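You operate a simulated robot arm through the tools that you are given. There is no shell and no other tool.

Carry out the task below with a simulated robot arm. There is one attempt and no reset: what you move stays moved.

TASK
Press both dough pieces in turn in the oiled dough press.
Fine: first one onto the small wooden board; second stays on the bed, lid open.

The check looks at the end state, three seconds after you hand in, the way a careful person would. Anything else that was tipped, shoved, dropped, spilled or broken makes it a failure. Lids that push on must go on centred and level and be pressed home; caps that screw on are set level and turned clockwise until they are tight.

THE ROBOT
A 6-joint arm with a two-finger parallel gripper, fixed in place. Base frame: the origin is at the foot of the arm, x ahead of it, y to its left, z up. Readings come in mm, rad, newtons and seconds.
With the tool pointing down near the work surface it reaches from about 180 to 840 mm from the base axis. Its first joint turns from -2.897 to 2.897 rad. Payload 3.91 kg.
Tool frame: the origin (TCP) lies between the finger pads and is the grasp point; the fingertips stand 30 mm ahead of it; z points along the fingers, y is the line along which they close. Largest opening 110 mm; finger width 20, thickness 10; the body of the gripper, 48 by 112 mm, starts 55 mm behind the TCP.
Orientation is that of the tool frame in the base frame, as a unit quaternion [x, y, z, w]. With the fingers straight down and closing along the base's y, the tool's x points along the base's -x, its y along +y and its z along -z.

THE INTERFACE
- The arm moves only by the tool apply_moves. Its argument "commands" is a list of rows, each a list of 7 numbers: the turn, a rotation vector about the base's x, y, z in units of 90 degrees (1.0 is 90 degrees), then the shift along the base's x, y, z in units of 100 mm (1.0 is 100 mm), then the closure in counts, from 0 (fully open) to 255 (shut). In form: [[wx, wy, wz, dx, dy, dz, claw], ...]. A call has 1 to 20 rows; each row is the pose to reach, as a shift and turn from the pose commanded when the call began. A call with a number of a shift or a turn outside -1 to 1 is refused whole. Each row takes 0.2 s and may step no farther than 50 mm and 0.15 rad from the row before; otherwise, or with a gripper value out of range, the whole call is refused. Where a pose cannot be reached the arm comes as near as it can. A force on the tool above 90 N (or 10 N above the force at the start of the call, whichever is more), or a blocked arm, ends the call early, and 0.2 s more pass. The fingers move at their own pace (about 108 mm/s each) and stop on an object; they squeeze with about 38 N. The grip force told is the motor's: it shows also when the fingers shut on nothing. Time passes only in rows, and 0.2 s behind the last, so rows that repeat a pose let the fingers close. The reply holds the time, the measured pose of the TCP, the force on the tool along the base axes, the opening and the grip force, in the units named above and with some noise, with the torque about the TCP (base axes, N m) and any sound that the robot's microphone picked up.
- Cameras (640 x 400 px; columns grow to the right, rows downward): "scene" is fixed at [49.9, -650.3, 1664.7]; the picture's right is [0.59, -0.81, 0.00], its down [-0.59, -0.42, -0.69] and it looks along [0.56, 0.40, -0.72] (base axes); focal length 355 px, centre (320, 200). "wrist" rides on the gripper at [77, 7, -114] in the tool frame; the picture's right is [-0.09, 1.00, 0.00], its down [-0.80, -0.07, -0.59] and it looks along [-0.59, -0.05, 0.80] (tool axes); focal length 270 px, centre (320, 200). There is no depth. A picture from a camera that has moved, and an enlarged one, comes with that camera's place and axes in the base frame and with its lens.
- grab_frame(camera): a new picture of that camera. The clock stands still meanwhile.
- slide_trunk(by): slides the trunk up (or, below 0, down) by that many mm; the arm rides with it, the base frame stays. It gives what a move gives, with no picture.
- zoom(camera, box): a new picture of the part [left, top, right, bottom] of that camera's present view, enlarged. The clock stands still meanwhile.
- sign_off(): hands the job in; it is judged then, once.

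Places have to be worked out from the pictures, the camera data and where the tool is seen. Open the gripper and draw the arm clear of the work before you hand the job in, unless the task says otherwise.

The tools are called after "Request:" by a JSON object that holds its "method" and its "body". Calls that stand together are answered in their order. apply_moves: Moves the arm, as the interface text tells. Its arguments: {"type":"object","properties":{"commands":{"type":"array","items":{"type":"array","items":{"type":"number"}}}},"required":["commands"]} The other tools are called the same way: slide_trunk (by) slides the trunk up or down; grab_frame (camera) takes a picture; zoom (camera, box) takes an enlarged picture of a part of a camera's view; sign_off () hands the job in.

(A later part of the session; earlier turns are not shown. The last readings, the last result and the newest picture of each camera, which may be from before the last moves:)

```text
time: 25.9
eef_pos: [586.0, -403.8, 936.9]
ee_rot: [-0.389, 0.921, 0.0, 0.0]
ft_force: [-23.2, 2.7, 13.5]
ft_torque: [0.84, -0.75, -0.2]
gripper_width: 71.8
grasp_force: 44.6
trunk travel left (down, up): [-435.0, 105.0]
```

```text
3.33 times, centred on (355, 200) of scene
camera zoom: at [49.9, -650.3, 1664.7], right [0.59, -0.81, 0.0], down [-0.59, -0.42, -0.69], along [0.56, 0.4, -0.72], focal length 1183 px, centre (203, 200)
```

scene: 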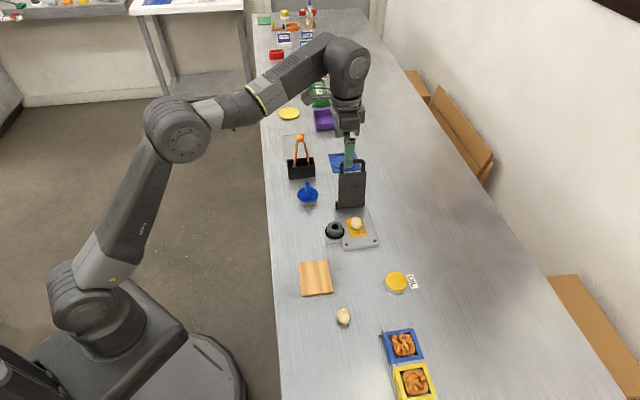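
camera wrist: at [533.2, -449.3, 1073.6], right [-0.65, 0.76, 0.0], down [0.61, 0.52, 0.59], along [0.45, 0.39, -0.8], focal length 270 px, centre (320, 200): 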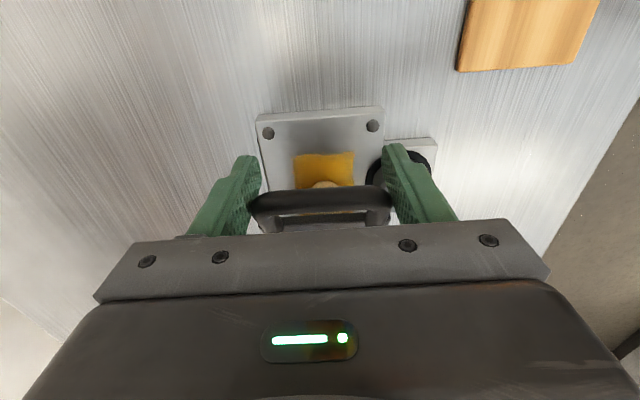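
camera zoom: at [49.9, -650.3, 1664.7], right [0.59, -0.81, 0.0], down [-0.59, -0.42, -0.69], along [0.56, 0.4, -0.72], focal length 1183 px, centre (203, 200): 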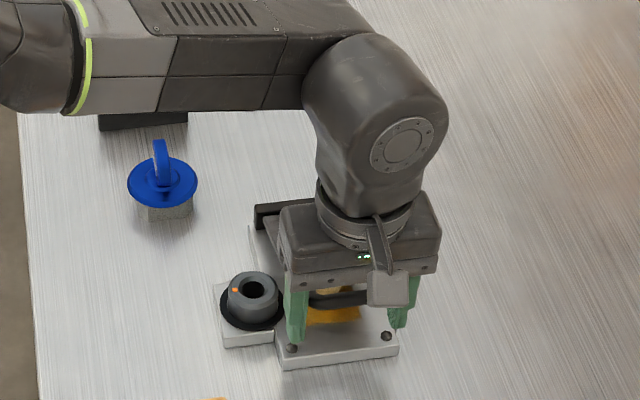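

Small side forces have built up, so I shift ~3 mm to relieve them and go on lower to begin pressing the dough.

Request:
{"method": "apply_moves", "body": {"commands": [[0, 0, 0, -0.03, 0, -0.03, 255], [0, 0, 0, -0.045, -0.01, -0.06, 255], [0, 0, 0, -0.05, -0.015, -0.09, 255], [0, 0, 0, -0.05, -0.015, -0.12, 255], [0, 0, 0, -0.05, -0.015, -0.15, 255], [0, 0, 0, -0.05, -0.015, -0.18, 255]]}}

Request:
{"method": "zoom", "body": {"camera": "scene", "box": [310, 140, 400, 260]}}

Request:
{"method": "grab_frame", "body": {"camera": "wrist"}}

```text
time: 27.3
eef_pos: [584.0, -404.8, 920.0]
ee_rot: [-0.388, 0.922, -0.001, 0.0]
ft_force: [-15.8, -2.9, 14.8]
ft_torque: [0.77, -1.03, -0.2]
gripper_width: 71.9
grasp_force: 45.1
trunk travel left (down, up): [-435.0, 105.0]
```

```text
3.33 times, centred on (355, 200) of scene
camera zoom: at [49.9, -650.3, 1664.7], right [0.59, -0.81, 0.0], down [-0.59, -0.42, -0.69], along [0.56, 0.4, -0.72], focal length 1183 px, centre (203, 200)
```

zoom: 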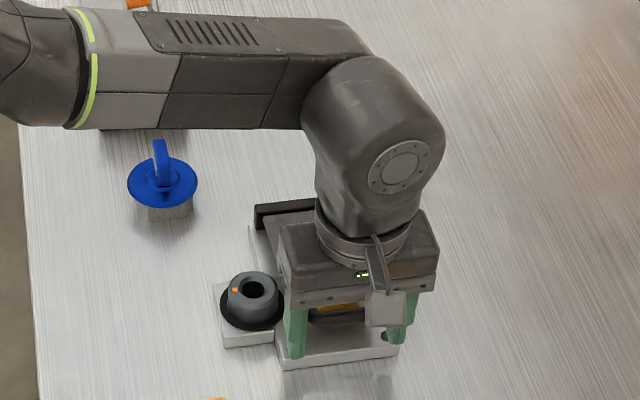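

```text
taken
camera wrist: at [525.3, -456.7, 1032.5], right [-0.65, 0.76, 0.0], down [0.61, 0.53, 0.59], along [0.45, 0.39, -0.8], focal length 270 px, centre (320, 200)
```

wrist: 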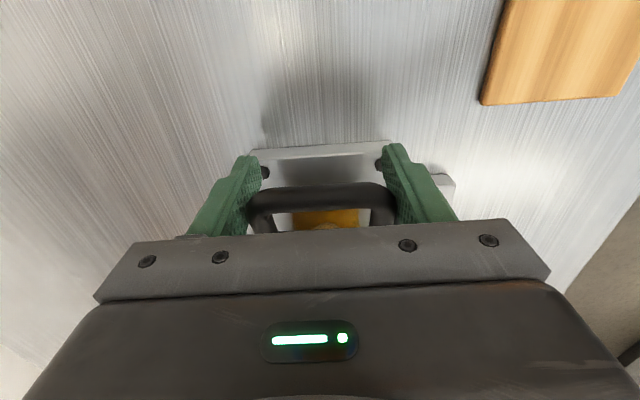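

No clear dough resistance yet (z force still ~15 N). I continue down in 2–3 mm steps.

Request:
{"method": "apply_moves", "body": {"commands": [[0, 0, 0, -0.01, -0.005, -0.02, 255], [0, 0, 0, -0.01, -0.005, -0.04, 255], [0, 0, 0, -0.01, -0.005, -0.06, 255], [0, 0, 0, -0.01, -0.005, -0.08, 255]]}}

Request:
{"method": "zoom", "body": {"camera": "wrist", "box": [230, 120, 470, 240]}}

```text
time: 28.3
eef_pos: [582.4, -405.8, 909.4]
ee_rot: [-0.39, 0.921, 0.0, 0.001]
ft_force: [-7.3, -10.0, 11.5]
ft_torque: [0.78, -1.17, -0.39]
gripper_width: 71.9
grasp_force: 44.7
trunk travel left (down, up): [-435.0, 105.0]
```

```text
2.67 times, centred on (350, 180) of wrist
camera zoom: at [524.6, -457.4, 1023.1], right [-0.65, 0.76, 0.0], down [0.61, 0.52, 0.6], along [0.45, 0.39, -0.8], focal length 721 px, centre (240, 253)
```

zoom: 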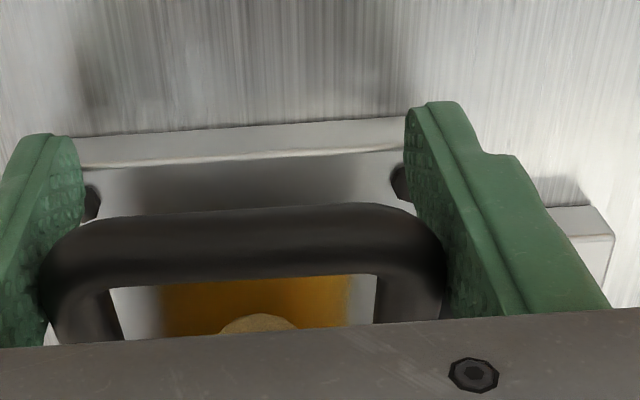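

The bar now sits at pad height, so the fingers have slid down the handle while the lid rests on the dough. I release the handle, rise straight up and look.

Request:
{"method": "apply_moves", "body": {"commands": [[0, 0, 0, 0, 0, 0.02, 50], [0, 0, 0, 0, 0, 0.02, 50], [0, 0, 0, 0, 0, 0.3, 50], [0, 0, 0, 0, 0, 0.7, 50], [0, 0, 0, 0, 0, 1.0, 50]]}}

Request:
{"method": "grab_frame", "body": {"camera": "wrist"}}

Request:
{"method": "zoom", "body": {"camera": "scene", "box": [310, 140, 400, 260]}}

```text
time: 29.5
eef_pos: [584.2, -403.7, 1006.8]
ee_rot: [-0.388, 0.921, 0.0, 0.0]
ft_force: [0.1, -0.2, -1.0]
ft_torque: [0.01, 0.0, -0.05]
gripper_width: 88.7
grasp_force: 0.1
trunk travel left (down, up): [-435.0, 105.0]
```

```text
taken
camera wrist: at [525.8, -454.5, 1119.8], right [-0.65, 0.76, 0.0], down [0.61, 0.53, 0.59], along [0.45, 0.39, -0.8], focal length 270 px, centre (320, 200)
```

wrist: 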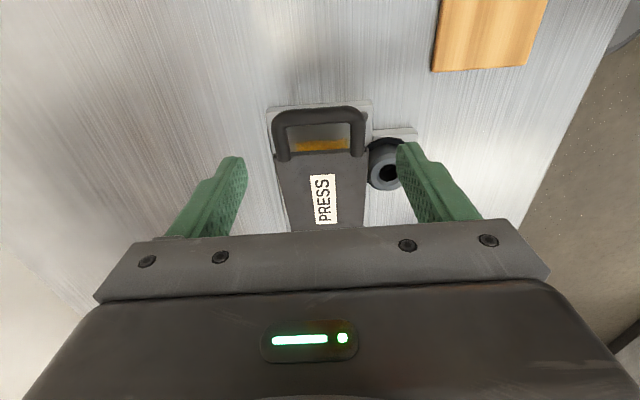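

```text
3.33 times, centred on (355, 200) of scene
camera zoom: at [49.9, -650.3, 1664.7], right [0.59, -0.81, 0.0], down [-0.59, -0.42, -0.69], along [0.56, 0.4, -0.72], focal length 1183 px, centre (203, 200)
```

zoom: 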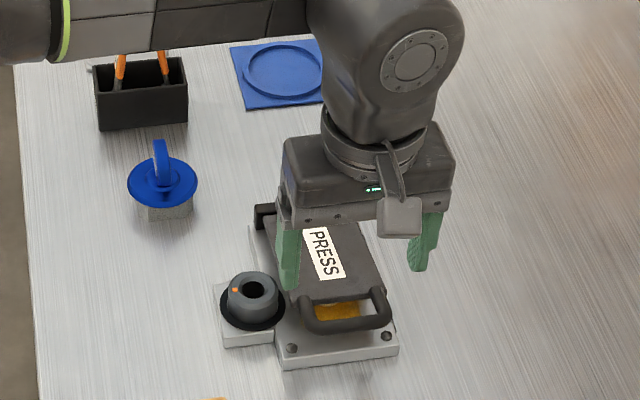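

The lid rests on the dough, and its top is labelled "PRESS". I zoom in to work out where the lid's front edge and top are.

Request:
{"method": "zoom", "body": {"camera": "wrist", "box": [230, 80, 450, 240]}}

Request:
{"method": "zoom", "body": {"camera": "scene", "box": [330, 190, 390, 260]}}

```text
2.50 times, centred on (340, 160) of wrist
camera zoom: at [525.8, -454.5, 1119.8], right [-0.65, 0.76, 0.0], down [0.61, 0.53, 0.59], along [0.45, 0.39, -0.8], focal length 676 px, centre (270, 300)
```

zoom: 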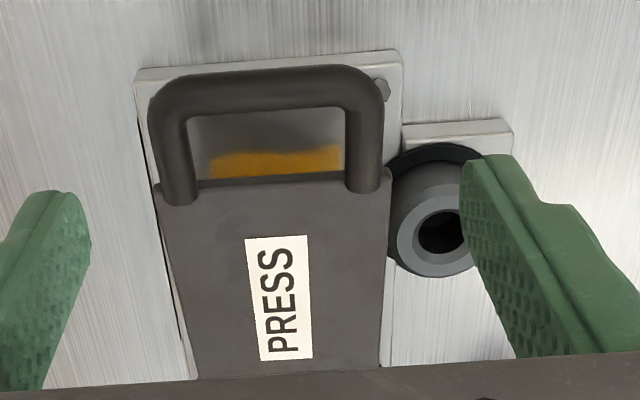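

```text
5.71 times, centred on (360, 225) of scene
camera zoom: at [49.9, -650.3, 1664.7], right [0.59, -0.81, 0.0], down [-0.59, -0.42, -0.69], along [0.56, 0.4, -0.72], focal length 2027 px, centre (91, 57)
```

zoom: 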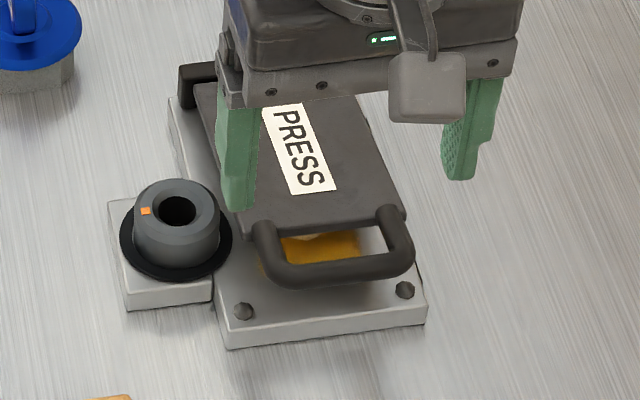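

The lid is about 9° above closed, with its front edge at s≈17. I shut the fingers, move over the lid's front part (s≈30) and come down to just above it.

Request:
{"method": "apply_moves", "body": {"commands": [[0, 0, 0, 0.12, 0.12, 0, 255], [0, 0, 0, 0.235, 0.241, 0, 255], [0, 0, 0, 0.235, 0.241, -0.3, 255], [0, 0, 0, 0.235, 0.241, -0.6, 255]]}}

Request:
{"method": "grab_frame", "body": {"camera": "wrist"}}

Request:
{"method": "zoom", "body": {"camera": "scene", "box": [320, 160, 400, 260]}}

```text
time: 30.5
eef_pos: [608.8, -381.4, 948.1]
ee_rot: [-0.389, 0.921, 0.0, 0.0]
ft_force: [0.0, 0.2, 0.4]
ft_torque: [-0.01, -0.02, 0.02]
gripper_width: 0.0
grasp_force: 38.0
trunk travel left (down, up): [-435.0, 105.0]
```

```text
taken
camera wrist: at [550.1, -432.4, 1060.7], right [-0.65, 0.76, 0.0], down [0.61, 0.52, 0.59], along [0.45, 0.39, -0.8], focal length 270 px, centre (320, 200)
```

wrist: 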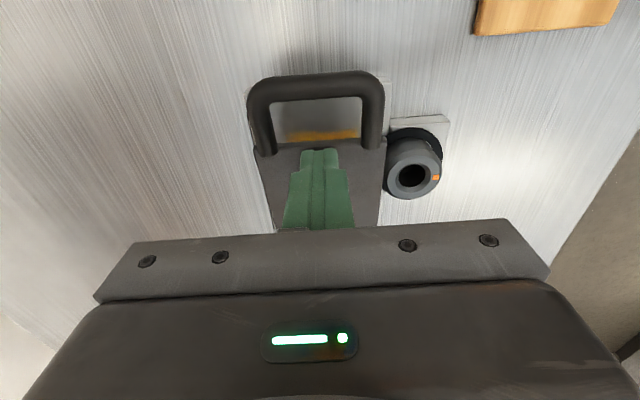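

```text
4.00 times, centred on (360, 210) of scene
camera zoom: at [49.9, -650.3, 1664.7], right [0.59, -0.81, 0.0], down [-0.59, -0.42, -0.69], along [0.56, 0.4, -0.72], focal length 1419 px, centre (160, 160)
```

zoom: 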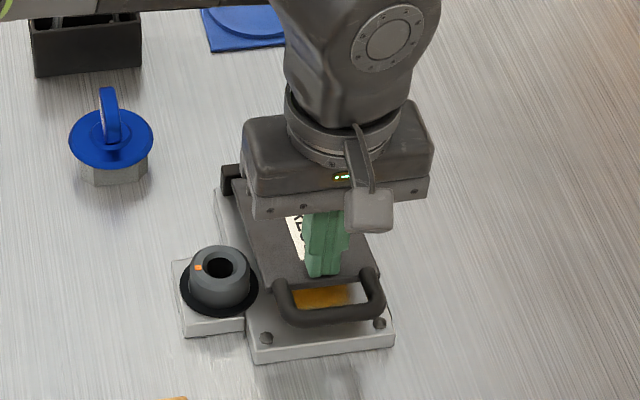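

The tips are above the panel's front part. I descend in 3 mm steps to contact and begin pressing.

Request:
{"method": "apply_moves", "body": {"commands": [[0, 0, 0, 0, 0, -0.06, 255], [0, 0, 0, 0, 0, -0.12, 255], [0, 0, 0, 0, 0, -0.15, 255], [0, 0, 0, 0, 0, -0.18, 255], [0, 0, 0, 0, 0, -0.21, 255], [0, 0, 0, 0, 0, -0.24, 255]]}}

```text
time: 31.9
eef_pos: [608.2, -379.8, 929.0]
ee_rot: [-0.389, 0.921, -0.004, 0.001]
ft_force: [2.6, -4.2, 23.8]
ft_torque: [0.05, -0.14, -0.05]
gripper_width: 0.0
grasp_force: 37.6
trunk travel left (down, up): [-435.0, 105.0]
```

Contact at tip z≈899 with 24 N. I press on further in small steps, holding under the force limit.

Request:
{"method": "apply_moves", "body": {"commands": [[0, 0, 0, 0, 0, -0.03, 255], [0, 0, 0, 0, 0, -0.05, 255], [0, 0, 0, 0, 0, -0.07, 255], [0, 0, 0, 0, 0, -0.07, 255]]}}

```text
time: 32.9
eef_pos: [607.8, -381.3, 928.4]
ee_rot: [-0.389, 0.921, -0.006, 0.004]
ft_force: [10.1, -5.3, 60.8]
ft_torque: [0.14, -0.34, -0.17]
gripper_width: 0.0
grasp_force: 37.8
trunk travel left (down, up): [-435.0, 105.0]
```

At 61 N the lid has barely moved. I press up to about 80 N, hold for a moment and see if it gives.

Request:
{"method": "apply_moves", "body": {"commands": [[0, 0, 0, 0, 0, -0.015, 255], [0, 0, 0, 0, 0, -0.03, 255], [0, 0, 0, 0, 0, -0.03, 255], [0, 0, 0, 0, 0, -0.03, 255], [0, 0, 0, 0, 0, -0.03, 255], [0, 0, 0, 0, 0, -0.03, 255]]}}

Request:
{"method": "zoom", "body": {"camera": "scene", "box": [320, 160, 400, 260]}}

Request:
{"method": "grab_frame", "body": {"camera": "wrist"}}

```text
time: 34.3
eef_pos: [608.3, -381.2, 929.3]
ee_rot: [-0.389, 0.921, -0.009, 0.006]
ft_force: [5.5, -1.4, 72.9]
ft_torque: [0.28, -0.22, 0.22]
gripper_width: 0.3
grasp_force: 37.4
trunk travel left (down, up): [-435.0, 105.0]
```

```text
4.00 times, centred on (360, 210) of scene
camera zoom: at [49.9, -650.3, 1664.7], right [0.59, -0.81, 0.0], down [-0.59, -0.42, -0.69], along [0.56, 0.4, -0.72], focal length 1419 px, centre (160, 160)
```

zoom: 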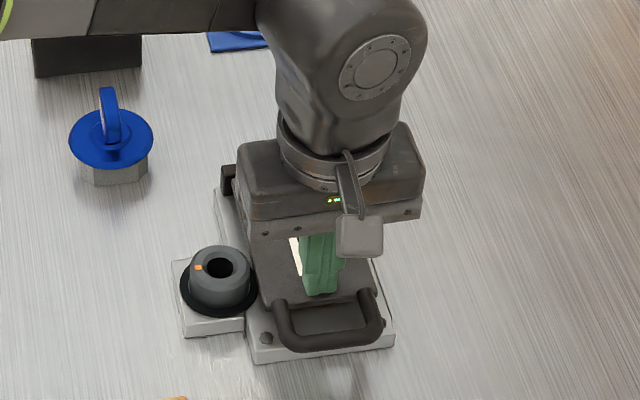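

```text
taken
camera wrist: at [546.9, -430.9, 1041.0], right [-0.65, 0.76, -0.02], down [0.6, 0.53, 0.6], along [0.47, 0.38, -0.8], focal length 270 px, centre (320, 200)
```

wrist: 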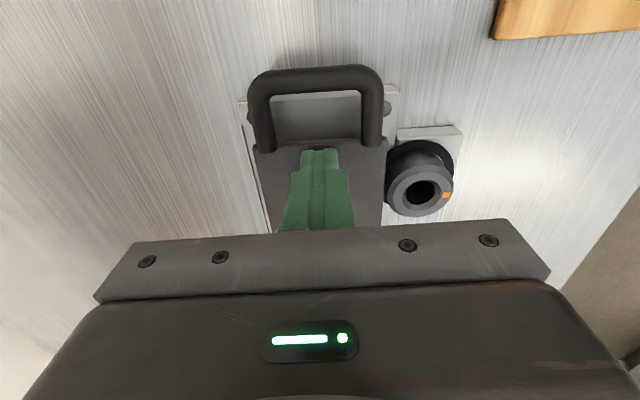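

In the picture the lid went well down and now looks nearly flat, with 73 N and no further motion. I lift off and inspect the lid from above and from the side.

Request:
{"method": "apply_moves", "body": {"commands": [[0, 0, 0, 0, 0, 0.2, 255], [0, 0, 0, 0, 0, 0.5, 255], [0, 0, 0, -0.2, -0.2, 0.9, 255], [0, 0, 0, -0.2, -0.2, 0.9, 255]]}}

Request:
{"method": "zoom", "body": {"camera": "scene", "box": [325, 180, 395, 255]}}

Request:
{"method": "zoom", "body": {"camera": "wrist", "box": [220, 60, 460, 240]}}

```text
time: 35.3
eef_pos: [588.1, -401.0, 1005.1]
ee_rot: [-0.39, 0.921, 0.001, -0.001]
ft_force: [-0.4, -0.1, -0.5]
ft_torque: [0.02, -0.01, -0.02]
gripper_width: 0.0
grasp_force: 37.9
trunk travel left (down, up): [-435.0, 105.0]
```

```text
5.33 times, centred on (360, 218) of scene
camera zoom: at [49.9, -650.3, 1664.7], right [0.59, -0.81, 0.0], down [-0.59, -0.42, -0.69], along [0.56, 0.4, -0.72], focal length 1892 px, centre (107, 107)
```

zoom: 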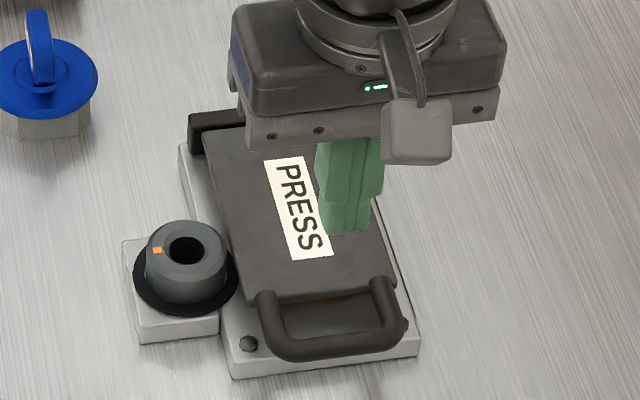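

```text
2.22 times, centred on (340, 150) of wrist
camera zoom: at [528.8, -451.7, 1117.2], right [-0.65, 0.76, 0.0], down [0.61, 0.52, 0.59], along [0.45, 0.39, -0.8], focal length 601 px, centre (276, 311)
```

zoom: 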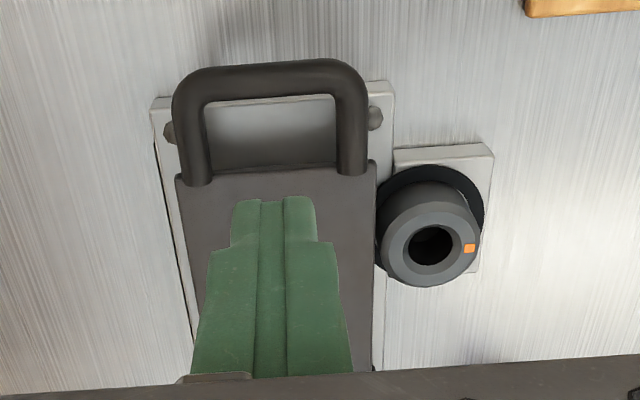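

The lid stays down, level with its stop. I open the fingers, come down around the handle legs again and grip them to open the lid and inspect the dough.

Request:
{"method": "apply_moves", "body": {"commands": [[0, 0, 0, -0.025, -0.025, 0, 20], [0, 0, 0, -0.025, -0.025, 0, 20], [0, 0, 0, -0.025, -0.025, -0.4, 20], [0, 0, 0, -0.025, -0.025, -0.7, 20], [0, 0, 0, -0.025, -0.025, -0.85, 20], [0, 0, 0, -0.025, -0.025, -0.92, 20]]}}

Request:
{"method": "zoom", "body": {"camera": "wrist", "box": [200, 90, 480, 240]}}

Request:
{"method": "zoom", "body": {"camera": "scene", "box": [325, 180, 395, 255]}}

```text
time: 36.7
eef_pos: [585.4, -403.9, 912.9]
ee_rot: [-0.389, 0.921, 0.0, 0.001]
ft_force: [0.4, -0.1, 0.5]
ft_torque: [0.0, 0.01, 0.03]
gripper_width: 101.7
grasp_force: 0.0
trunk travel left (down, up): [-435.0, 105.0]
```

```text
2.29 times, centred on (340, 165) of wrist
camera zoom: at [525.8, -455.9, 1025.7], right [-0.65, 0.76, 0.0], down [0.61, 0.53, 0.59], along [0.45, 0.39, -0.8], focal length 618 px, centre (274, 280)
```

zoom: 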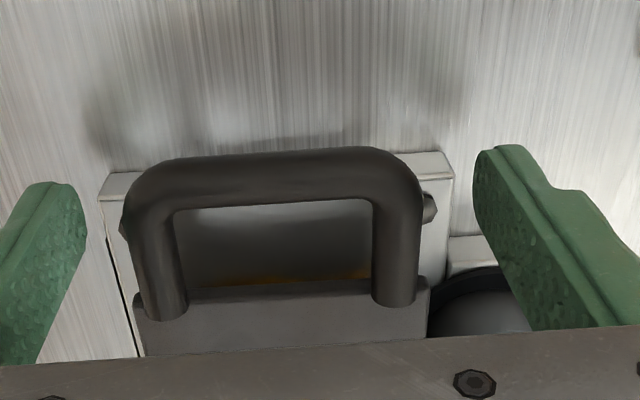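

```text
5.33 times, centred on (360, 218) of scene
camera zoom: at [49.9, -650.3, 1664.7], right [0.59, -0.81, 0.0], down [-0.59, -0.42, -0.69], along [0.56, 0.4, -0.72], focal length 1892 px, centre (107, 107)
```

zoom: 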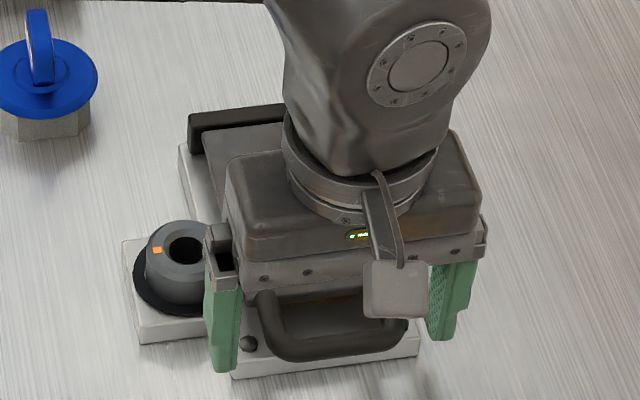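

The handle is centred between the fingers. I close on its legs.

Request:
{"method": "apply_moves", "body": {"commands": [[0, 0, 0, 0, 0, 0, 60], [0, 0, 0, 0, 0, 0, 85], [0, 0, 0, 0, 0, 0, 110], [0, 0, 0, 0, 0, 0, 255], [0, 0, 0, 0, 0, 0, 255]]}}

Request:
{"method": "zoom", "body": {"camera": "wrist", "box": [200, 90, 480, 240]}}

```text
time: 37.9
eef_pos: [585.3, -403.9, 913.6]
ee_rot: [-0.389, 0.921, 0.0, 0.0]
ft_force: [2.7, -2.8, 0.2]
ft_torque: [-0.2, -0.39, -0.65]
gripper_width: 71.5
grasp_force: 44.8
trunk travel left (down, up): [-435.0, 105.0]
```

```text
2.29 times, centred on (340, 165) of wrist
camera zoom: at [526.1, -456.1, 1025.7], right [-0.65, 0.76, 0.0], down [0.61, 0.52, 0.59], along [0.45, 0.39, -0.8], focal length 618 px, centre (274, 280)
```

zoom: 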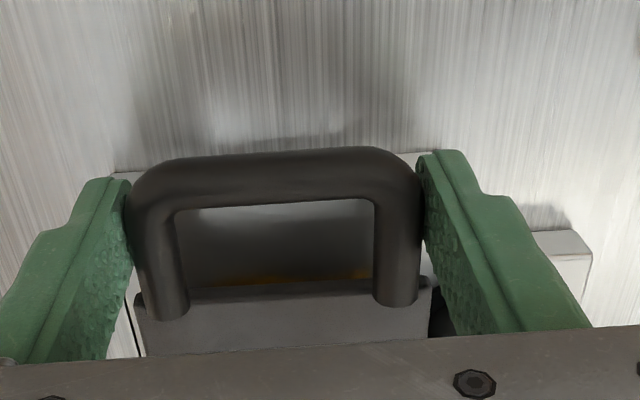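

Gripped. I lift the lid along the arc, first about 15°, watching forces.

Request:
{"method": "apply_moves", "body": {"commands": [[0, 0, -0.005, 0.004, 0.004, 0.063, 255], [0, 0, -0.005, 0.008, 0.009, 0.126, 255], [0, 0, -0.005, 0.016, 0.017, 0.189, 255], [0, 0, -0.005, 0.025, 0.026, 0.252, 255], [0, 0, -0.005, 0.049, 0.05, 0.376, 255]]}}

Request:
{"method": "zoom", "body": {"camera": "scene", "box": [325, 170, 395, 255]}}

Request:
{"method": "grab_frame", "body": {"camera": "wrist"}}

```text
time: 39.1
eef_pos: [591.3, -398.6, 949.5]
ee_rot: [-0.385, 0.923, 0.0, -0.002]
ft_force: [-13.9, -8.8, -5.1]
ft_torque: [-1.09, 0.96, -0.25]
gripper_width: 71.6
grasp_force: 44.9
trunk travel left (down, up): [-435.0, 105.0]
```

```text
4.71 times, centred on (360, 212) of scene
camera zoom: at [49.9, -650.3, 1664.7], right [0.59, -0.81, 0.0], down [-0.59, -0.42, -0.69], along [0.56, 0.4, -0.72], focal length 1670 px, centre (132, 141)
```

zoom: 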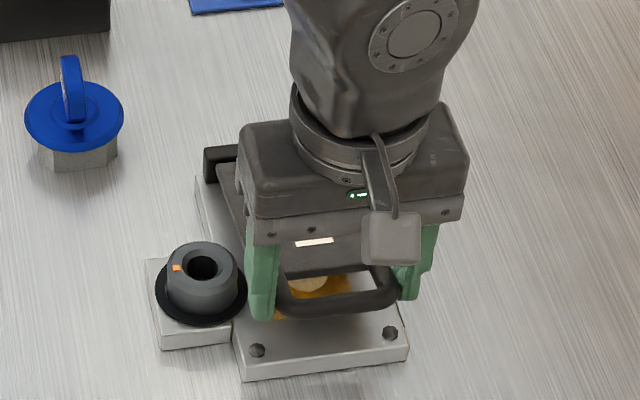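

```text
taken
camera wrist: at [531.5, -450.2, 1063.0], right [-0.65, 0.76, 0.0], down [0.61, 0.52, 0.59], along [0.45, 0.38, -0.8], focal length 270 px, centre (320, 200)
```

wrist: 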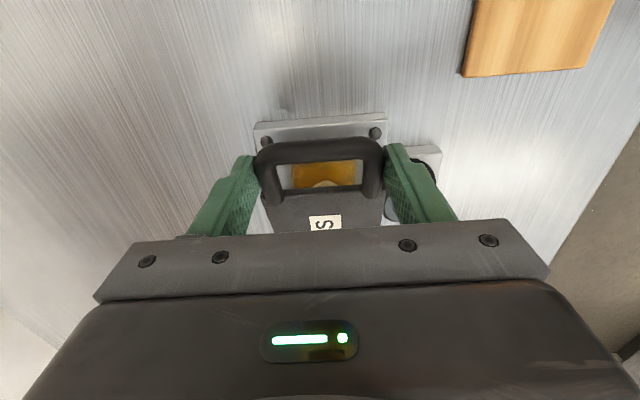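

The lid opens cleanly and the force is moderate. I continue the arc up to about 55° open.

Request:
{"method": "apply_moves", "body": {"commands": [[0, 0, 0, 0.023, 0.024, 0.126, 255], [0, 0, 0, 0.062, 0.063, 0.244, 255], [0, 0, 0, 0.109, 0.111, 0.355, 255], [0, 0, 0, 0.162, 0.165, 0.461, 255], [0, 0, 0, 0.221, 0.225, 0.56, 255]]}}

Request:
{"method": "apply_moves", "body": {"commands": [[0, 0, 0, 0.065, 0.066, 0.091, 255], [0, 0, 0, 0.135, 0.138, 0.174, 255], [0, 0, 0, 0.21, 0.214, 0.248, 255]]}}

Request:
{"method": "grab_frame", "body": {"camera": "wrist"}}

Request:
{"method": "zoom", "body": {"camera": "scene", "box": [325, 170, 395, 255]}}

```text
time: 40.3
eef_pos: [614.3, -376.3, 1007.3]
ee_rot: [-0.385, 0.923, 0.0, -0.001]
ft_force: [0.2, -7.7, -9.1]
ft_torque: [-1.3, 0.49, -0.57]
gripper_width: 71.6
grasp_force: 44.9
trunk travel left (down, up): [-435.0, 105.0]
```

```text
time: 41.1
eef_pos: [635.9, -354.7, 1034.7]
ee_rot: [-0.385, 0.923, 0.0, -0.001]
ft_force: [-3.4, -6.7, -6.4]
ft_torque: [-1.27, 0.72, -0.06]
gripper_width: 71.4
grasp_force: 45.2
trunk travel left (down, up): [-435.0, 105.0]
```

```text
taken
camera wrist: at [576.2, -405.6, 1145.9], right [-0.65, 0.76, 0.0], down [0.61, 0.52, 0.59], along [0.45, 0.39, -0.8], focal length 270 px, centre (320, 200)
```

wrist: 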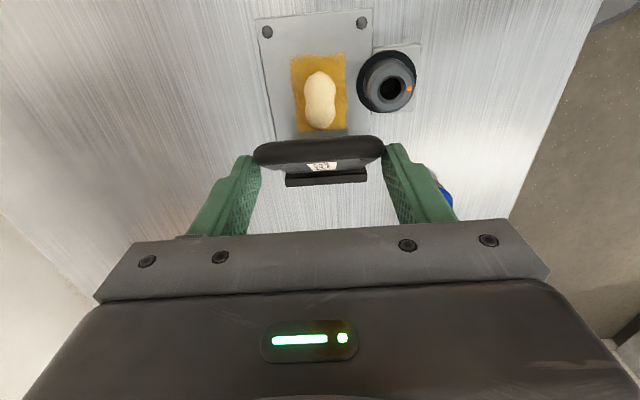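

```text
4.71 times, centred on (360, 212) of scene
camera zoom: at [49.9, -650.3, 1664.7], right [0.59, -0.81, 0.0], down [-0.59, -0.42, -0.69], along [0.56, 0.4, -0.72], focal length 1670 px, centre (132, 141)
```

zoom: 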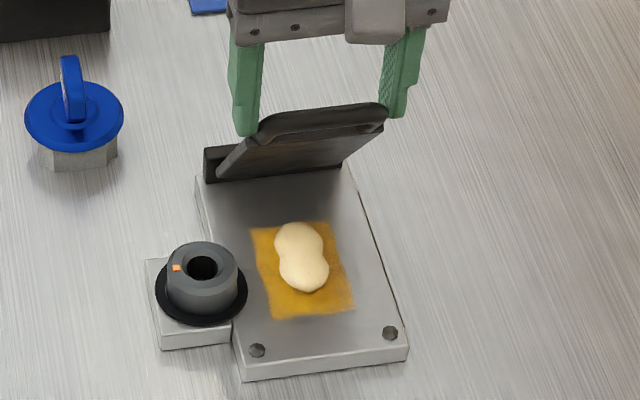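

The dough is visibly changed. I zoom in on it to judge how flat it is.

Request:
{"method": "zoom", "body": {"camera": "wrist", "box": [250, 30, 390, 150]}}

Request:
{"method": "zoom", "body": {"camera": "scene", "box": [340, 205, 380, 245]}}

```text
3.33 times, centred on (320, 90) of wrist
camera zoom: at [576.2, -405.6, 1145.9], right [-0.65, 0.76, 0.0], down [0.61, 0.52, 0.59], along [0.45, 0.39, -0.8], focal length 901 px, centre (320, 567)
```

zoom: 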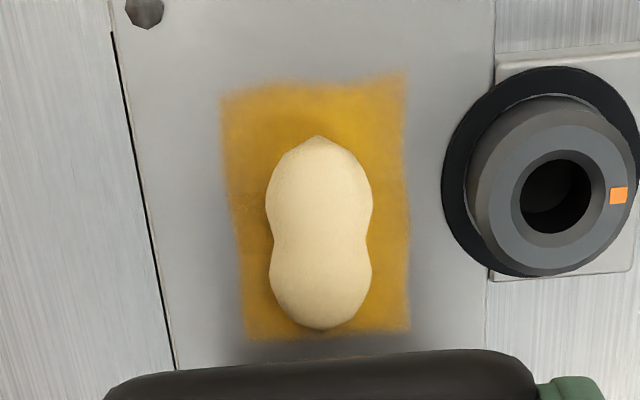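

```text
10.00 times, centred on (360, 225) of scene
camera zoom: at [49.9, -650.3, 1664.7], right [0.59, -0.81, 0.0], down [-0.59, -0.42, -0.69], along [0.56, 0.4, -0.72], focal length 3548 px, centre (-80, -50)
```

zoom: 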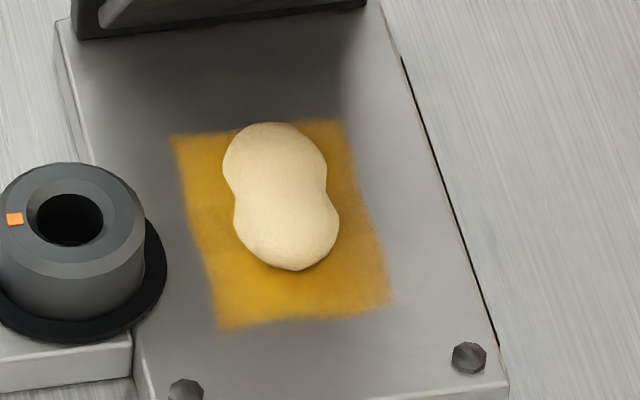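

The dough is only partly pressed (elongated, ~15 mm thick); the lid had stopped at about 7° above closed because pressing at s=30 lacked leverage. I swing the lid down again, then press at the handle end where leverage is greater.

Request:
{"method": "apply_moves", "body": {"commands": [[0, 0, 0, -0.075, -0.076, -0.074, 255], [0, 0, 0, -0.145, -0.148, -0.157, 255], [0, 0, 0, -0.21, -0.214, -0.248, 255], [0, 0, 0, -0.269, -0.274, -0.347, 255], [0, 0, 0, -0.322, -0.328, -0.453, 255], [0, 0, 0, -0.369, -0.375, -0.564, 255], [0, 0, 0, -0.408, -0.415, -0.682, 255], [0, 0, 0, -0.44, -0.447, -0.804, 255], [0, 0, 0, -0.464, -0.472, -0.929, 255]]}}

Request:
{"method": "zoom", "body": {"camera": "wrist", "box": [200, 90, 480, 240]}}

```text
time: 43.1
eef_pos: [588.8, -400.8, 938.0]
ee_rot: [-0.386, 0.923, 0.001, 0.0]
ft_force: [23.9, -13.1, 7.6]
ft_torque: [0.82, -1.08, -0.14]
gripper_width: 71.4
grasp_force: 44.8
trunk travel left (down, up): [-435.0, 105.0]
```

```text
2.29 times, centred on (340, 165) of wrist
camera zoom: at [529.1, -452.4, 1051.0], right [-0.65, 0.76, 0.0], down [0.61, 0.52, 0.59], along [0.45, 0.38, -0.8], focal length 618 px, centre (274, 280)
```

zoom: 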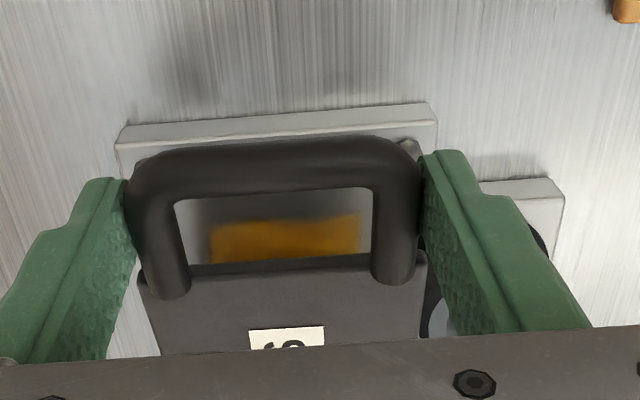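

Lid is low again. I relieve the sideways force a bit and go down until it rests on the dough.

Request:
{"method": "apply_moves", "body": {"commands": [[0, 0, 0, 0.02, -0.02, -0.02, 255], [0, 0, 0, 0.015, -0.03, -0.08, 255], [0, 0, 0, 0.01, -0.035, -0.14, 255], [0, 0, 0, 0.01, -0.035, -0.2, 255], [0, 0, 0, 0.01, -0.035, -0.23, 255]]}}

Request:
{"method": "zoom", "body": {"camera": "wrist", "box": [200, 90, 480, 240]}}

```text
time: 44.3
eef_pos: [586.3, -404.0, 915.4]
ee_rot: [-0.385, 0.923, 0.001, -0.002]
ft_force: [-12.1, 7.9, 9.1]
ft_torque: [1.22, -0.42, -0.06]
gripper_width: 71.8
grasp_force: 45.2
trunk travel left (down, up): [-435.0, 105.0]
```

```text
2.29 times, centred on (340, 165) of wrist
camera zoom: at [527.2, -454.7, 1029.0], right [-0.65, 0.76, 0.0], down [0.61, 0.52, 0.59], along [0.45, 0.38, -0.8], focal length 618 px, centre (274, 280)
```

zoom: 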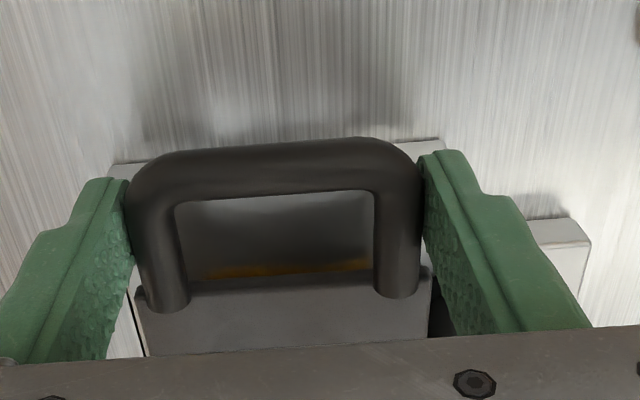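

The lid rests on the dough. I release, rise, close the fingers and move over the handle bar (s≈-14) for the leveraged press.

Request:
{"method": "apply_moves", "body": {"commands": [[0, 0, 0, 0, 0, 0, 20], [0, 0, 0, 0, 0, 0, 20], [0, 0, 0, 0, 0, 0.35, 20], [0, 0, 0, 0, 0, 0.6, 20], [0, 0, 0, -0.084, -0.086, 0.6, 255], [0, 0, 0, -0.084, -0.086, 0.6, 255], [0, 0, 0, -0.084, -0.086, 0.6, 255]]}}

Request:
{"method": "grab_frame", "body": {"camera": "wrist"}}

Request:
{"method": "zoom", "body": {"camera": "scene", "box": [325, 180, 395, 255]}}

```text
time: 45.9
eef_pos: [581.5, -411.6, 975.9]
ee_rot: [-0.385, 0.923, 0.0, 0.0]
ft_force: [0.7, 0.3, 0.0]
ft_torque: [0.02, 0.03, 0.0]
gripper_width: 0.0
grasp_force: 38.0
trunk travel left (down, up): [-435.0, 105.0]
```

```text
taken
camera wrist: at [521.5, -462.6, 1089.7], right [-0.65, 0.76, 0.0], down [0.61, 0.52, 0.59], along [0.45, 0.38, -0.8], focal length 270 px, centre (320, 200)
```

wrist: 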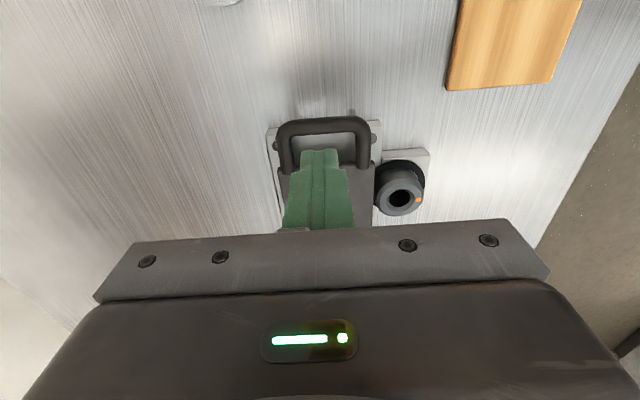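

```text
5.33 times, centred on (360, 218) of scene
camera zoom: at [49.9, -650.3, 1664.7], right [0.59, -0.81, 0.0], down [-0.59, -0.42, -0.69], along [0.56, 0.4, -0.72], focal length 1892 px, centre (107, 107)
```

zoom: 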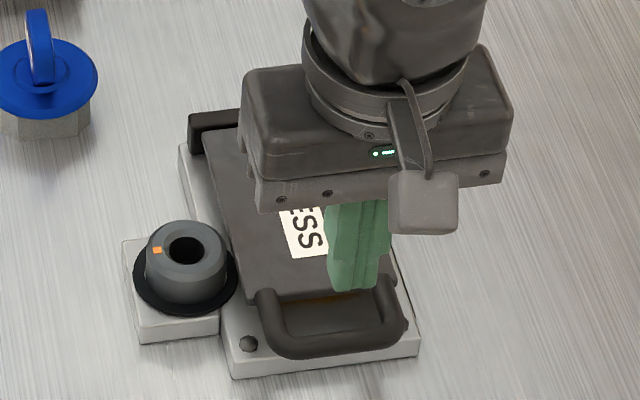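

The tips are nearly over the bar; I adjust by 3 mm and come down onto it, pressing gradually.

Request:
{"method": "apply_moves", "body": {"commands": [[0, 0, 0, -0.032, -0.004, -0.2, 255], [0, 0, 0, -0.032, -0.004, -0.36, 255], [0, 0, 0, -0.032, -0.004, -0.4, 255], [0, 0, 0, -0.032, -0.004, -0.43, 255], [0, 0, 0, -0.032, -0.004, -0.46, 255]]}}

Request:
{"method": "apply_moves", "body": {"commands": [[0, 0, 0, 0, 0, -0.03, 255], [0, 0, 0, 0, 0, -0.06, 255], [0, 0, 0, 0, 0, -0.09, 255]]}}

Request:
{"method": "grab_frame", "body": {"camera": "wrist"}}

Request:
{"method": "zoom", "body": {"camera": "scene", "box": [325, 180, 395, 255]}}

```text
time: 47.1
eef_pos: [578.2, -412.1, 933.5]
ee_rot: [-0.385, 0.923, -0.003, 0.001]
ft_force: [2.5, 3.2, 23.5]
ft_torque: [0.19, -0.03, -0.2]
gripper_width: 0.0
grasp_force: 37.9
trunk travel left (down, up): [-435.0, 105.0]
```

```text
time: 47.9
eef_pos: [577.0, -411.7, 932.1]
ee_rot: [-0.386, 0.923, -0.008, 0.005]
ft_force: [7.0, 7.9, 68.7]
ft_torque: [0.27, -0.06, -0.33]
gripper_width: 0.0
grasp_force: 37.8
trunk travel left (down, up): [-435.0, 105.0]
```

```text
taken
camera wrist: at [516.1, -461.5, 1045.7], right [-0.65, 0.76, -0.02], down [0.6, 0.53, 0.6], along [0.47, 0.37, -0.8], focal length 270 px, centre (320, 200)
```

wrist: 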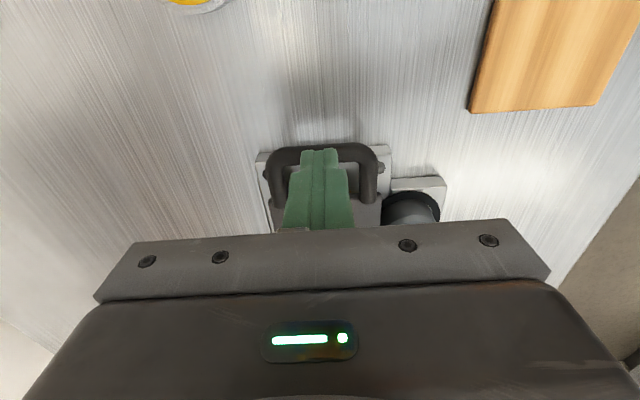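

```text
5.33 times, centred on (360, 218) of scene
camera zoom: at [49.9, -650.3, 1664.7], right [0.59, -0.81, 0.0], down [-0.59, -0.42, -0.69], along [0.56, 0.4, -0.72], focal length 1892 px, centre (107, 107)
```

zoom: 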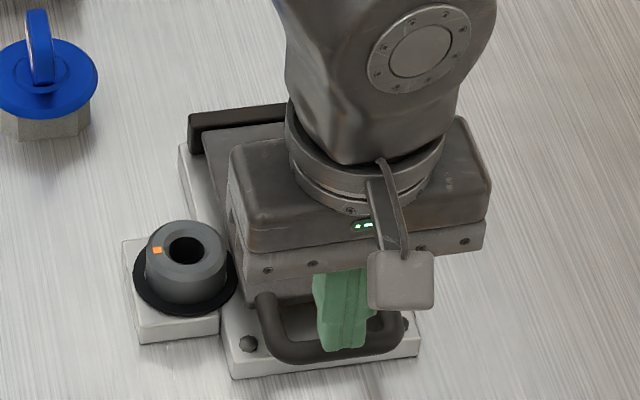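

Bar top is at z≈902 with 69 N and hardly any movement. I push to about 88 N and hold.

Request:
{"method": "apply_moves", "body": {"commands": [[0, 0, 0, 0, 0, -0.02, 255], [0, 0, 0, 0, 0, -0.035, 255], [0, 0, 0, 0, 0, -0.035, 255], [0, 0, 0, 0, 0, -0.035, 255], [0, 0, 0, 0, 0, -0.035, 255], [0, 0, 0, 0, 0, -0.035, 255], [0, 0, 0, 0, 0, -0.035, 255]]}}

Request:
{"method": "zoom", "body": {"camera": "scene", "box": [325, 180, 395, 255]}}

```text
time: 49.5
eef_pos: [577.1, -411.7, 932.8]
ee_rot: [-0.386, 0.922, -0.011, 0.008]
ft_force: [10.5, 11.3, 82.8]
ft_torque: [0.4, -0.13, 0.41]
gripper_width: 0.0
grasp_force: 38.1
trunk travel left (down, up): [-435.0, 105.0]
```

```text
5.33 times, centred on (360, 218) of scene
camera zoom: at [49.9, -650.3, 1664.7], right [0.59, -0.81, 0.0], down [-0.59, -0.42, -0.69], along [0.56, 0.4, -0.72], focal length 1892 px, centre (107, 107)
```

zoom: 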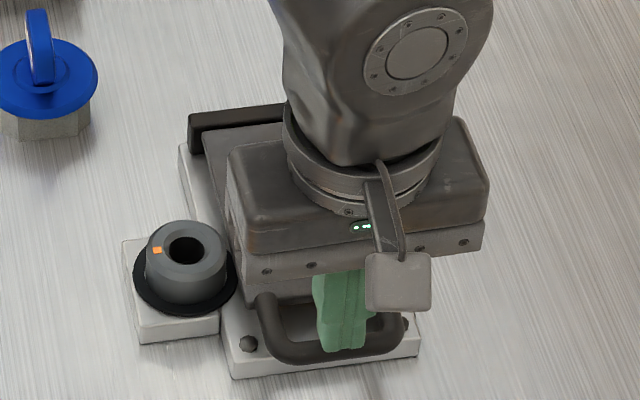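

Even at 83 N with double leverage the lid doesn't move, and bar and panel are level, so the lid is against its closed stop — it is fully pressed. I go back around the handle and open the lid.

Request:
{"method": "apply_moves", "body": {"commands": [[0, 0, 0, 0, 0, 0.3, 255], [0, 0, 0, 0, 0, 0.6, 255], [0, 0, 0, 0.116, 0.09, 0.6, 20], [0, 0, 0, 0.116, 0.09, 0.6, 20], [0, 0, 0, 0.116, 0.09, 0.6, 20], [0, 0, 0, 0.116, 0.09, 0.3, 20], [0, 0, 0, 0.116, 0.09, 0.1, 20], [0, 0, 0, 0.116, 0.09, 0.0, 20], [0, 0, 0, 0.116, 0.09, 0.0, 20]]}}

Request:
{"method": "zoom", "body": {"camera": "wrist", "box": [200, 90, 480, 240]}}

```text
time: 51.5
eef_pos: [588.9, -403.2, 917.5]
ee_rot: [-0.385, 0.923, 0.0, 0.001]
ft_force: [-0.9, 0.3, 0.5]
ft_torque: [-0.02, -0.01, 0.01]
gripper_width: 101.4
grasp_force: 0.2
trunk travel left (down, up): [-435.0, 105.0]
```

```text
2.29 times, centred on (340, 165) of wrist
camera zoom: at [529.8, -454.8, 1030.1], right [-0.65, 0.76, 0.0], down [0.61, 0.52, 0.59], along [0.45, 0.38, -0.8], focal length 618 px, centre (274, 280)
```

zoom: 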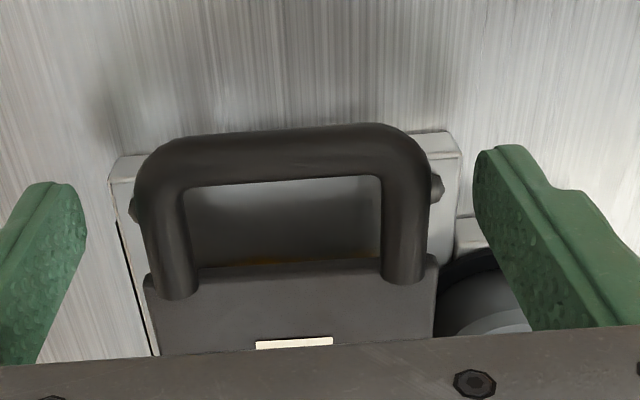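

The fingers flank the handle; I close on it and check.

Request:
{"method": "apply_moves", "body": {"commands": [[0, 0, 0, -0.02, -0.02, -0.02, 60], [0, 0, 0, -0.02, -0.02, -0.02, 85], [0, 0, 0, -0.02, -0.02, -0.02, 110], [0, 0, 0, -0.02, -0.02, -0.02, 255], [0, 0, 0, -0.02, -0.02, -0.02, 255]]}}

```text
time: 52.7
eef_pos: [586.2, -403.4, 915.3]
ee_rot: [-0.386, 0.923, 0.001, -0.001]
ft_force: [-14.9, 14.4, -5.6]
ft_torque: [0.38, 1.01, -0.27]
gripper_width: 71.5
grasp_force: 44.6
trunk travel left (down, up): [-435.0, 105.0]
```

Gripped; I relieve the small sideways load and swing the lid up in one smooth arc to about 40°, then on to 55°.

Request:
{"method": "apply_moves", "body": {"commands": [[0, 0, 0, -0.018, 0.018, 0.01, 255], [0, 0, 0, -0.014, 0.023, 0.063, 255], [0, 0, 0, -0.01, 0.027, 0.126, 255], [0, 0, 0, 0.007, 0.044, 0.252, 255], [0, 0, 0, 0.028, 0.064, 0.38, 255], [0, 0, 0, 0.052, 0.089, 0.505, 255], [0, 0, 0, 0.091, 0.129, 0.624, 255], [0, 0, 0, 0.138, 0.176, 0.735, 255], [0, 0, 0, 0.191, 0.23, 0.841, 255], [0, 0, 0, 0.25, 0.29, 0.94, 255]]}}

Request:
{"method": "apply_moves", "body": {"commands": [[0, 0, 0, 0.065, 0.066, 0.091, 255], [0, 0, 0, 0.135, 0.138, 0.174, 255], [0, 0, 0, 0.21, 0.214, 0.248, 255]]}}

Request:
{"method": "zoom", "body": {"camera": "wrist", "box": [220, 10, 460, 200]}}

Request:
{"method": "zoom", "body": {"camera": "scene", "box": [335, 200, 385, 250]}}

```text
time: 54.9
eef_pos: [610.9, -378.0, 1010.5]
ee_rot: [-0.385, 0.923, -0.001, 0.001]
ft_force: [-18.9, 5.3, -5.1]
ft_torque: [-0.96, 1.1, 0.03]
gripper_width: 71.6
grasp_force: 45.0
trunk travel left (down, up): [-435.0, 105.0]
```

```text
time: 55.7
eef_pos: [632.8, -358.2, 1034.9]
ee_rot: [-0.385, 0.923, -0.001, 0.001]
ft_force: [-14.9, -0.8, -1.6]
ft_torque: [-1.13, 0.95, -0.02]
gripper_width: 71.7
grasp_force: 45.3
trunk travel left (down, up): [-435.0, 105.0]
```

```text
2.11 times, centred on (340, 105) of wrist
camera zoom: at [572.9, -408.0, 1148.3], right [-0.65, 0.76, 0.0], down [0.61, 0.52, 0.6], along [0.46, 0.38, -0.8], focal length 569 px, centre (278, 400)
```

zoom: 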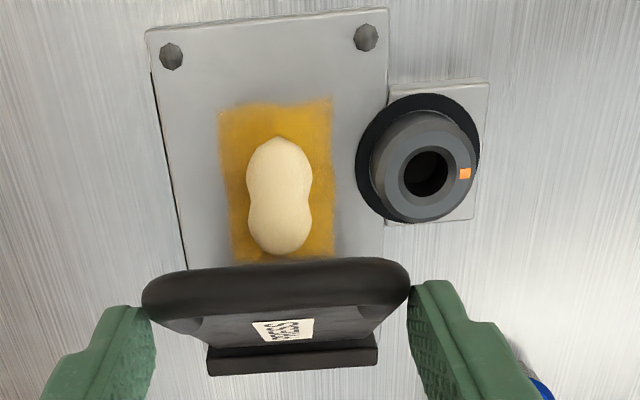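

```text
8.00 times, centred on (360, 225) of scene
camera zoom: at [49.9, -650.3, 1664.7], right [0.59, -0.81, 0.0], down [-0.59, -0.42, -0.69], along [0.56, 0.4, -0.72], focal length 2838 px, centre (0, 0)
```

zoom: 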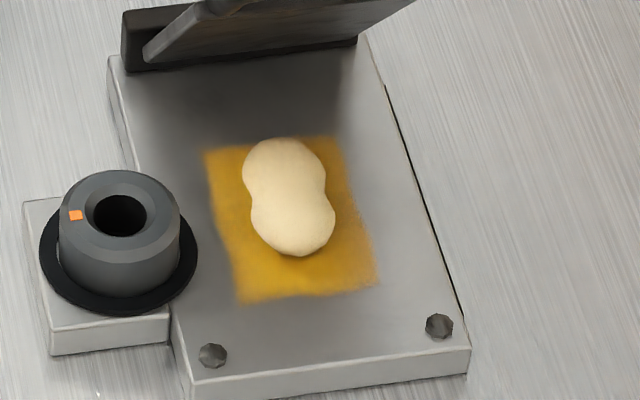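

Same shape as after the first press, so it is at the press's set thickness. I continue opening the lid toward its rest position.

Request:
{"method": "apply_moves", "body": {"commands": [[0, 0, 0, 0.08, 0.081, 0.064, 255], [0, 0, 0, 0.163, 0.165, 0.118, 255], [0, 0, 0, 0.248, 0.252, 0.161, 255], [0, 0, 0, 0.336, 0.342, 0.193, 255], [0, 0, 0, 0.426, 0.434, 0.215, 255], [0, 0, 0, 0.517, 0.526, 0.225, 255]]}}

Request:
{"method": "apply_moves", "body": {"commands": [[0, 0, 0, 0.03, 0.03, 0, 255], [0, 0, 0, 0.06, 0.061, 0, 255], [0, 0, 0, 0.091, 0.093, 0, 255]]}}

Request:
{"method": "grab_frame", "body": {"camera": "wrist"}}

Request:
{"method": "zoom", "body": {"camera": "scene", "box": [310, 110, 400, 260]}}

```text
time: 57.1
eef_pos: [685.3, -302.5, 1057.2]
ee_rot: [-0.387, 0.922, 0.0, 0.001]
ft_force: [0.4, 0.1, -0.5]
ft_torque: [-0.01, -0.01, -0.02]
gripper_width: 0.0
grasp_force: 37.8
trunk travel left (down, up): [-435.0, 105.0]
```

```text
time: 57.9
eef_pos: [693.2, -293.5, 1056.9]
ee_rot: [-0.385, 0.923, 0.0, 0.0]
ft_force: [0.4, -0.2, -0.3]
ft_torque: [0.01, 0.01, -0.01]
gripper_width: 0.0
grasp_force: 38.0
trunk travel left (down, up): [-435.0, 105.0]
```

```text
taken
camera wrist: at [633.7, -344.8, 1169.6], right [-0.65, 0.76, 0.0], down [0.61, 0.52, 0.59], along [0.45, 0.38, -0.8], focal length 270 px, centre (320, 200)
```

wrist: 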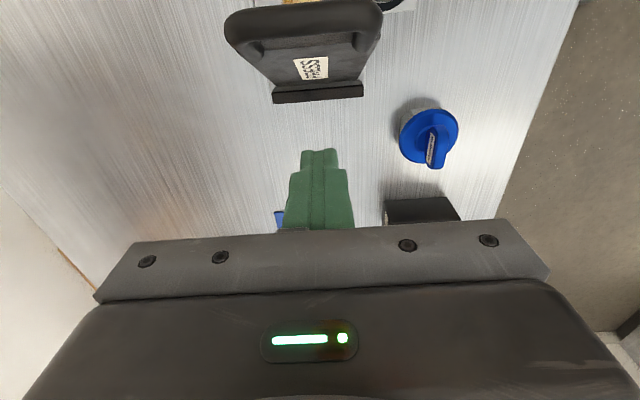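

```text
2.67 times, centred on (355, 185) of scene
camera zoom: at [49.9, -650.3, 1664.7], right [0.59, -0.81, 0.0], down [-0.59, -0.42, -0.69], along [0.56, 0.4, -0.72], focal length 946 px, centre (227, 240)
```

zoom: 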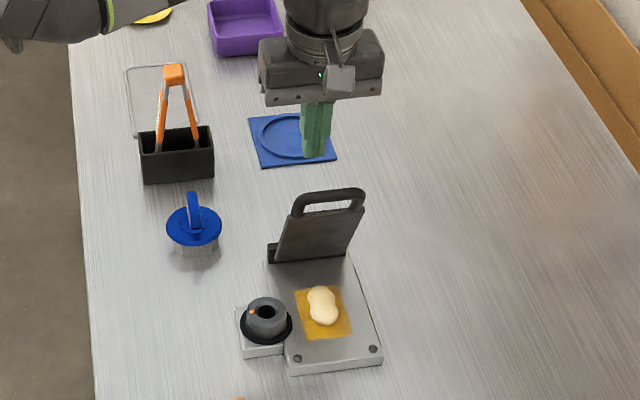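

The fingers slipped off the bar, but the stiff hinge holds the lid at about 60°. I rise over it, go in front of it, and push the bar back to fully open with the closed fingers.

Request:
{"method": "apply_moves", "body": {"commands": [[0, 0, 0, 0, 0, 0.3, 255], [0, 0, 0, -0.1, -0.1, 0.6, 255], [0, 0, 0, -0.4, -0.41, 0.65, 255], [0, 0, 0, -0.7, -0.71, 0.65, 255], [0, 0, 0, -0.9, -0.91, 0.65, 255]]}}

Request:
{"method": "grab_frame", "body": {"camera": "wrist"}}

Request:
{"method": "zoom", "body": {"camera": "scene", "box": [310, 110, 400, 260]}}

```text
time: 59.1
eef_pos: [603.7, -387.4, 1122.6]
ee_rot: [-0.385, 0.923, 0.0, 0.0]
ft_force: [-0.2, -0.7, -0.2]
ft_torque: [0.01, 0.0, 0.0]
gripper_width: 0.1
grasp_force: 38.0
trunk travel left (down, up): [-435.0, 105.0]
```

```text
taken
camera wrist: at [543.8, -438.0, 1234.3], right [-0.65, 0.76, 0.0], down [0.61, 0.52, 0.59], along [0.45, 0.38, -0.8], focal length 270 px, centre (320, 200)
```

wrist: 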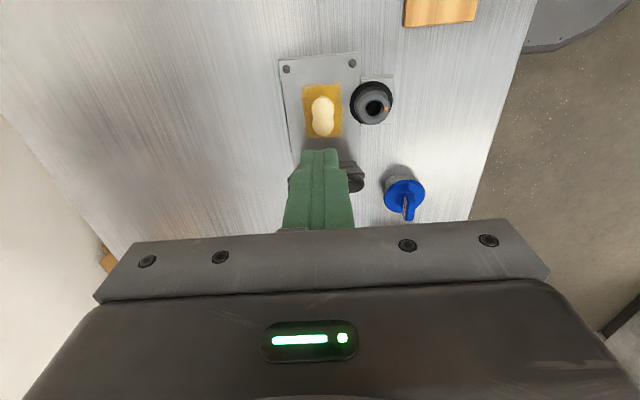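

```text
2.67 times, centred on (355, 185) of scene
camera zoom: at [49.9, -650.3, 1664.7], right [0.59, -0.81, 0.0], down [-0.59, -0.42, -0.69], along [0.56, 0.4, -0.72], focal length 946 px, centre (227, 240)
```

zoom: 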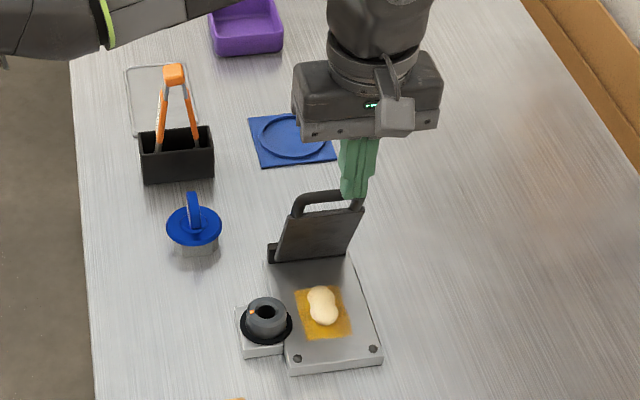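

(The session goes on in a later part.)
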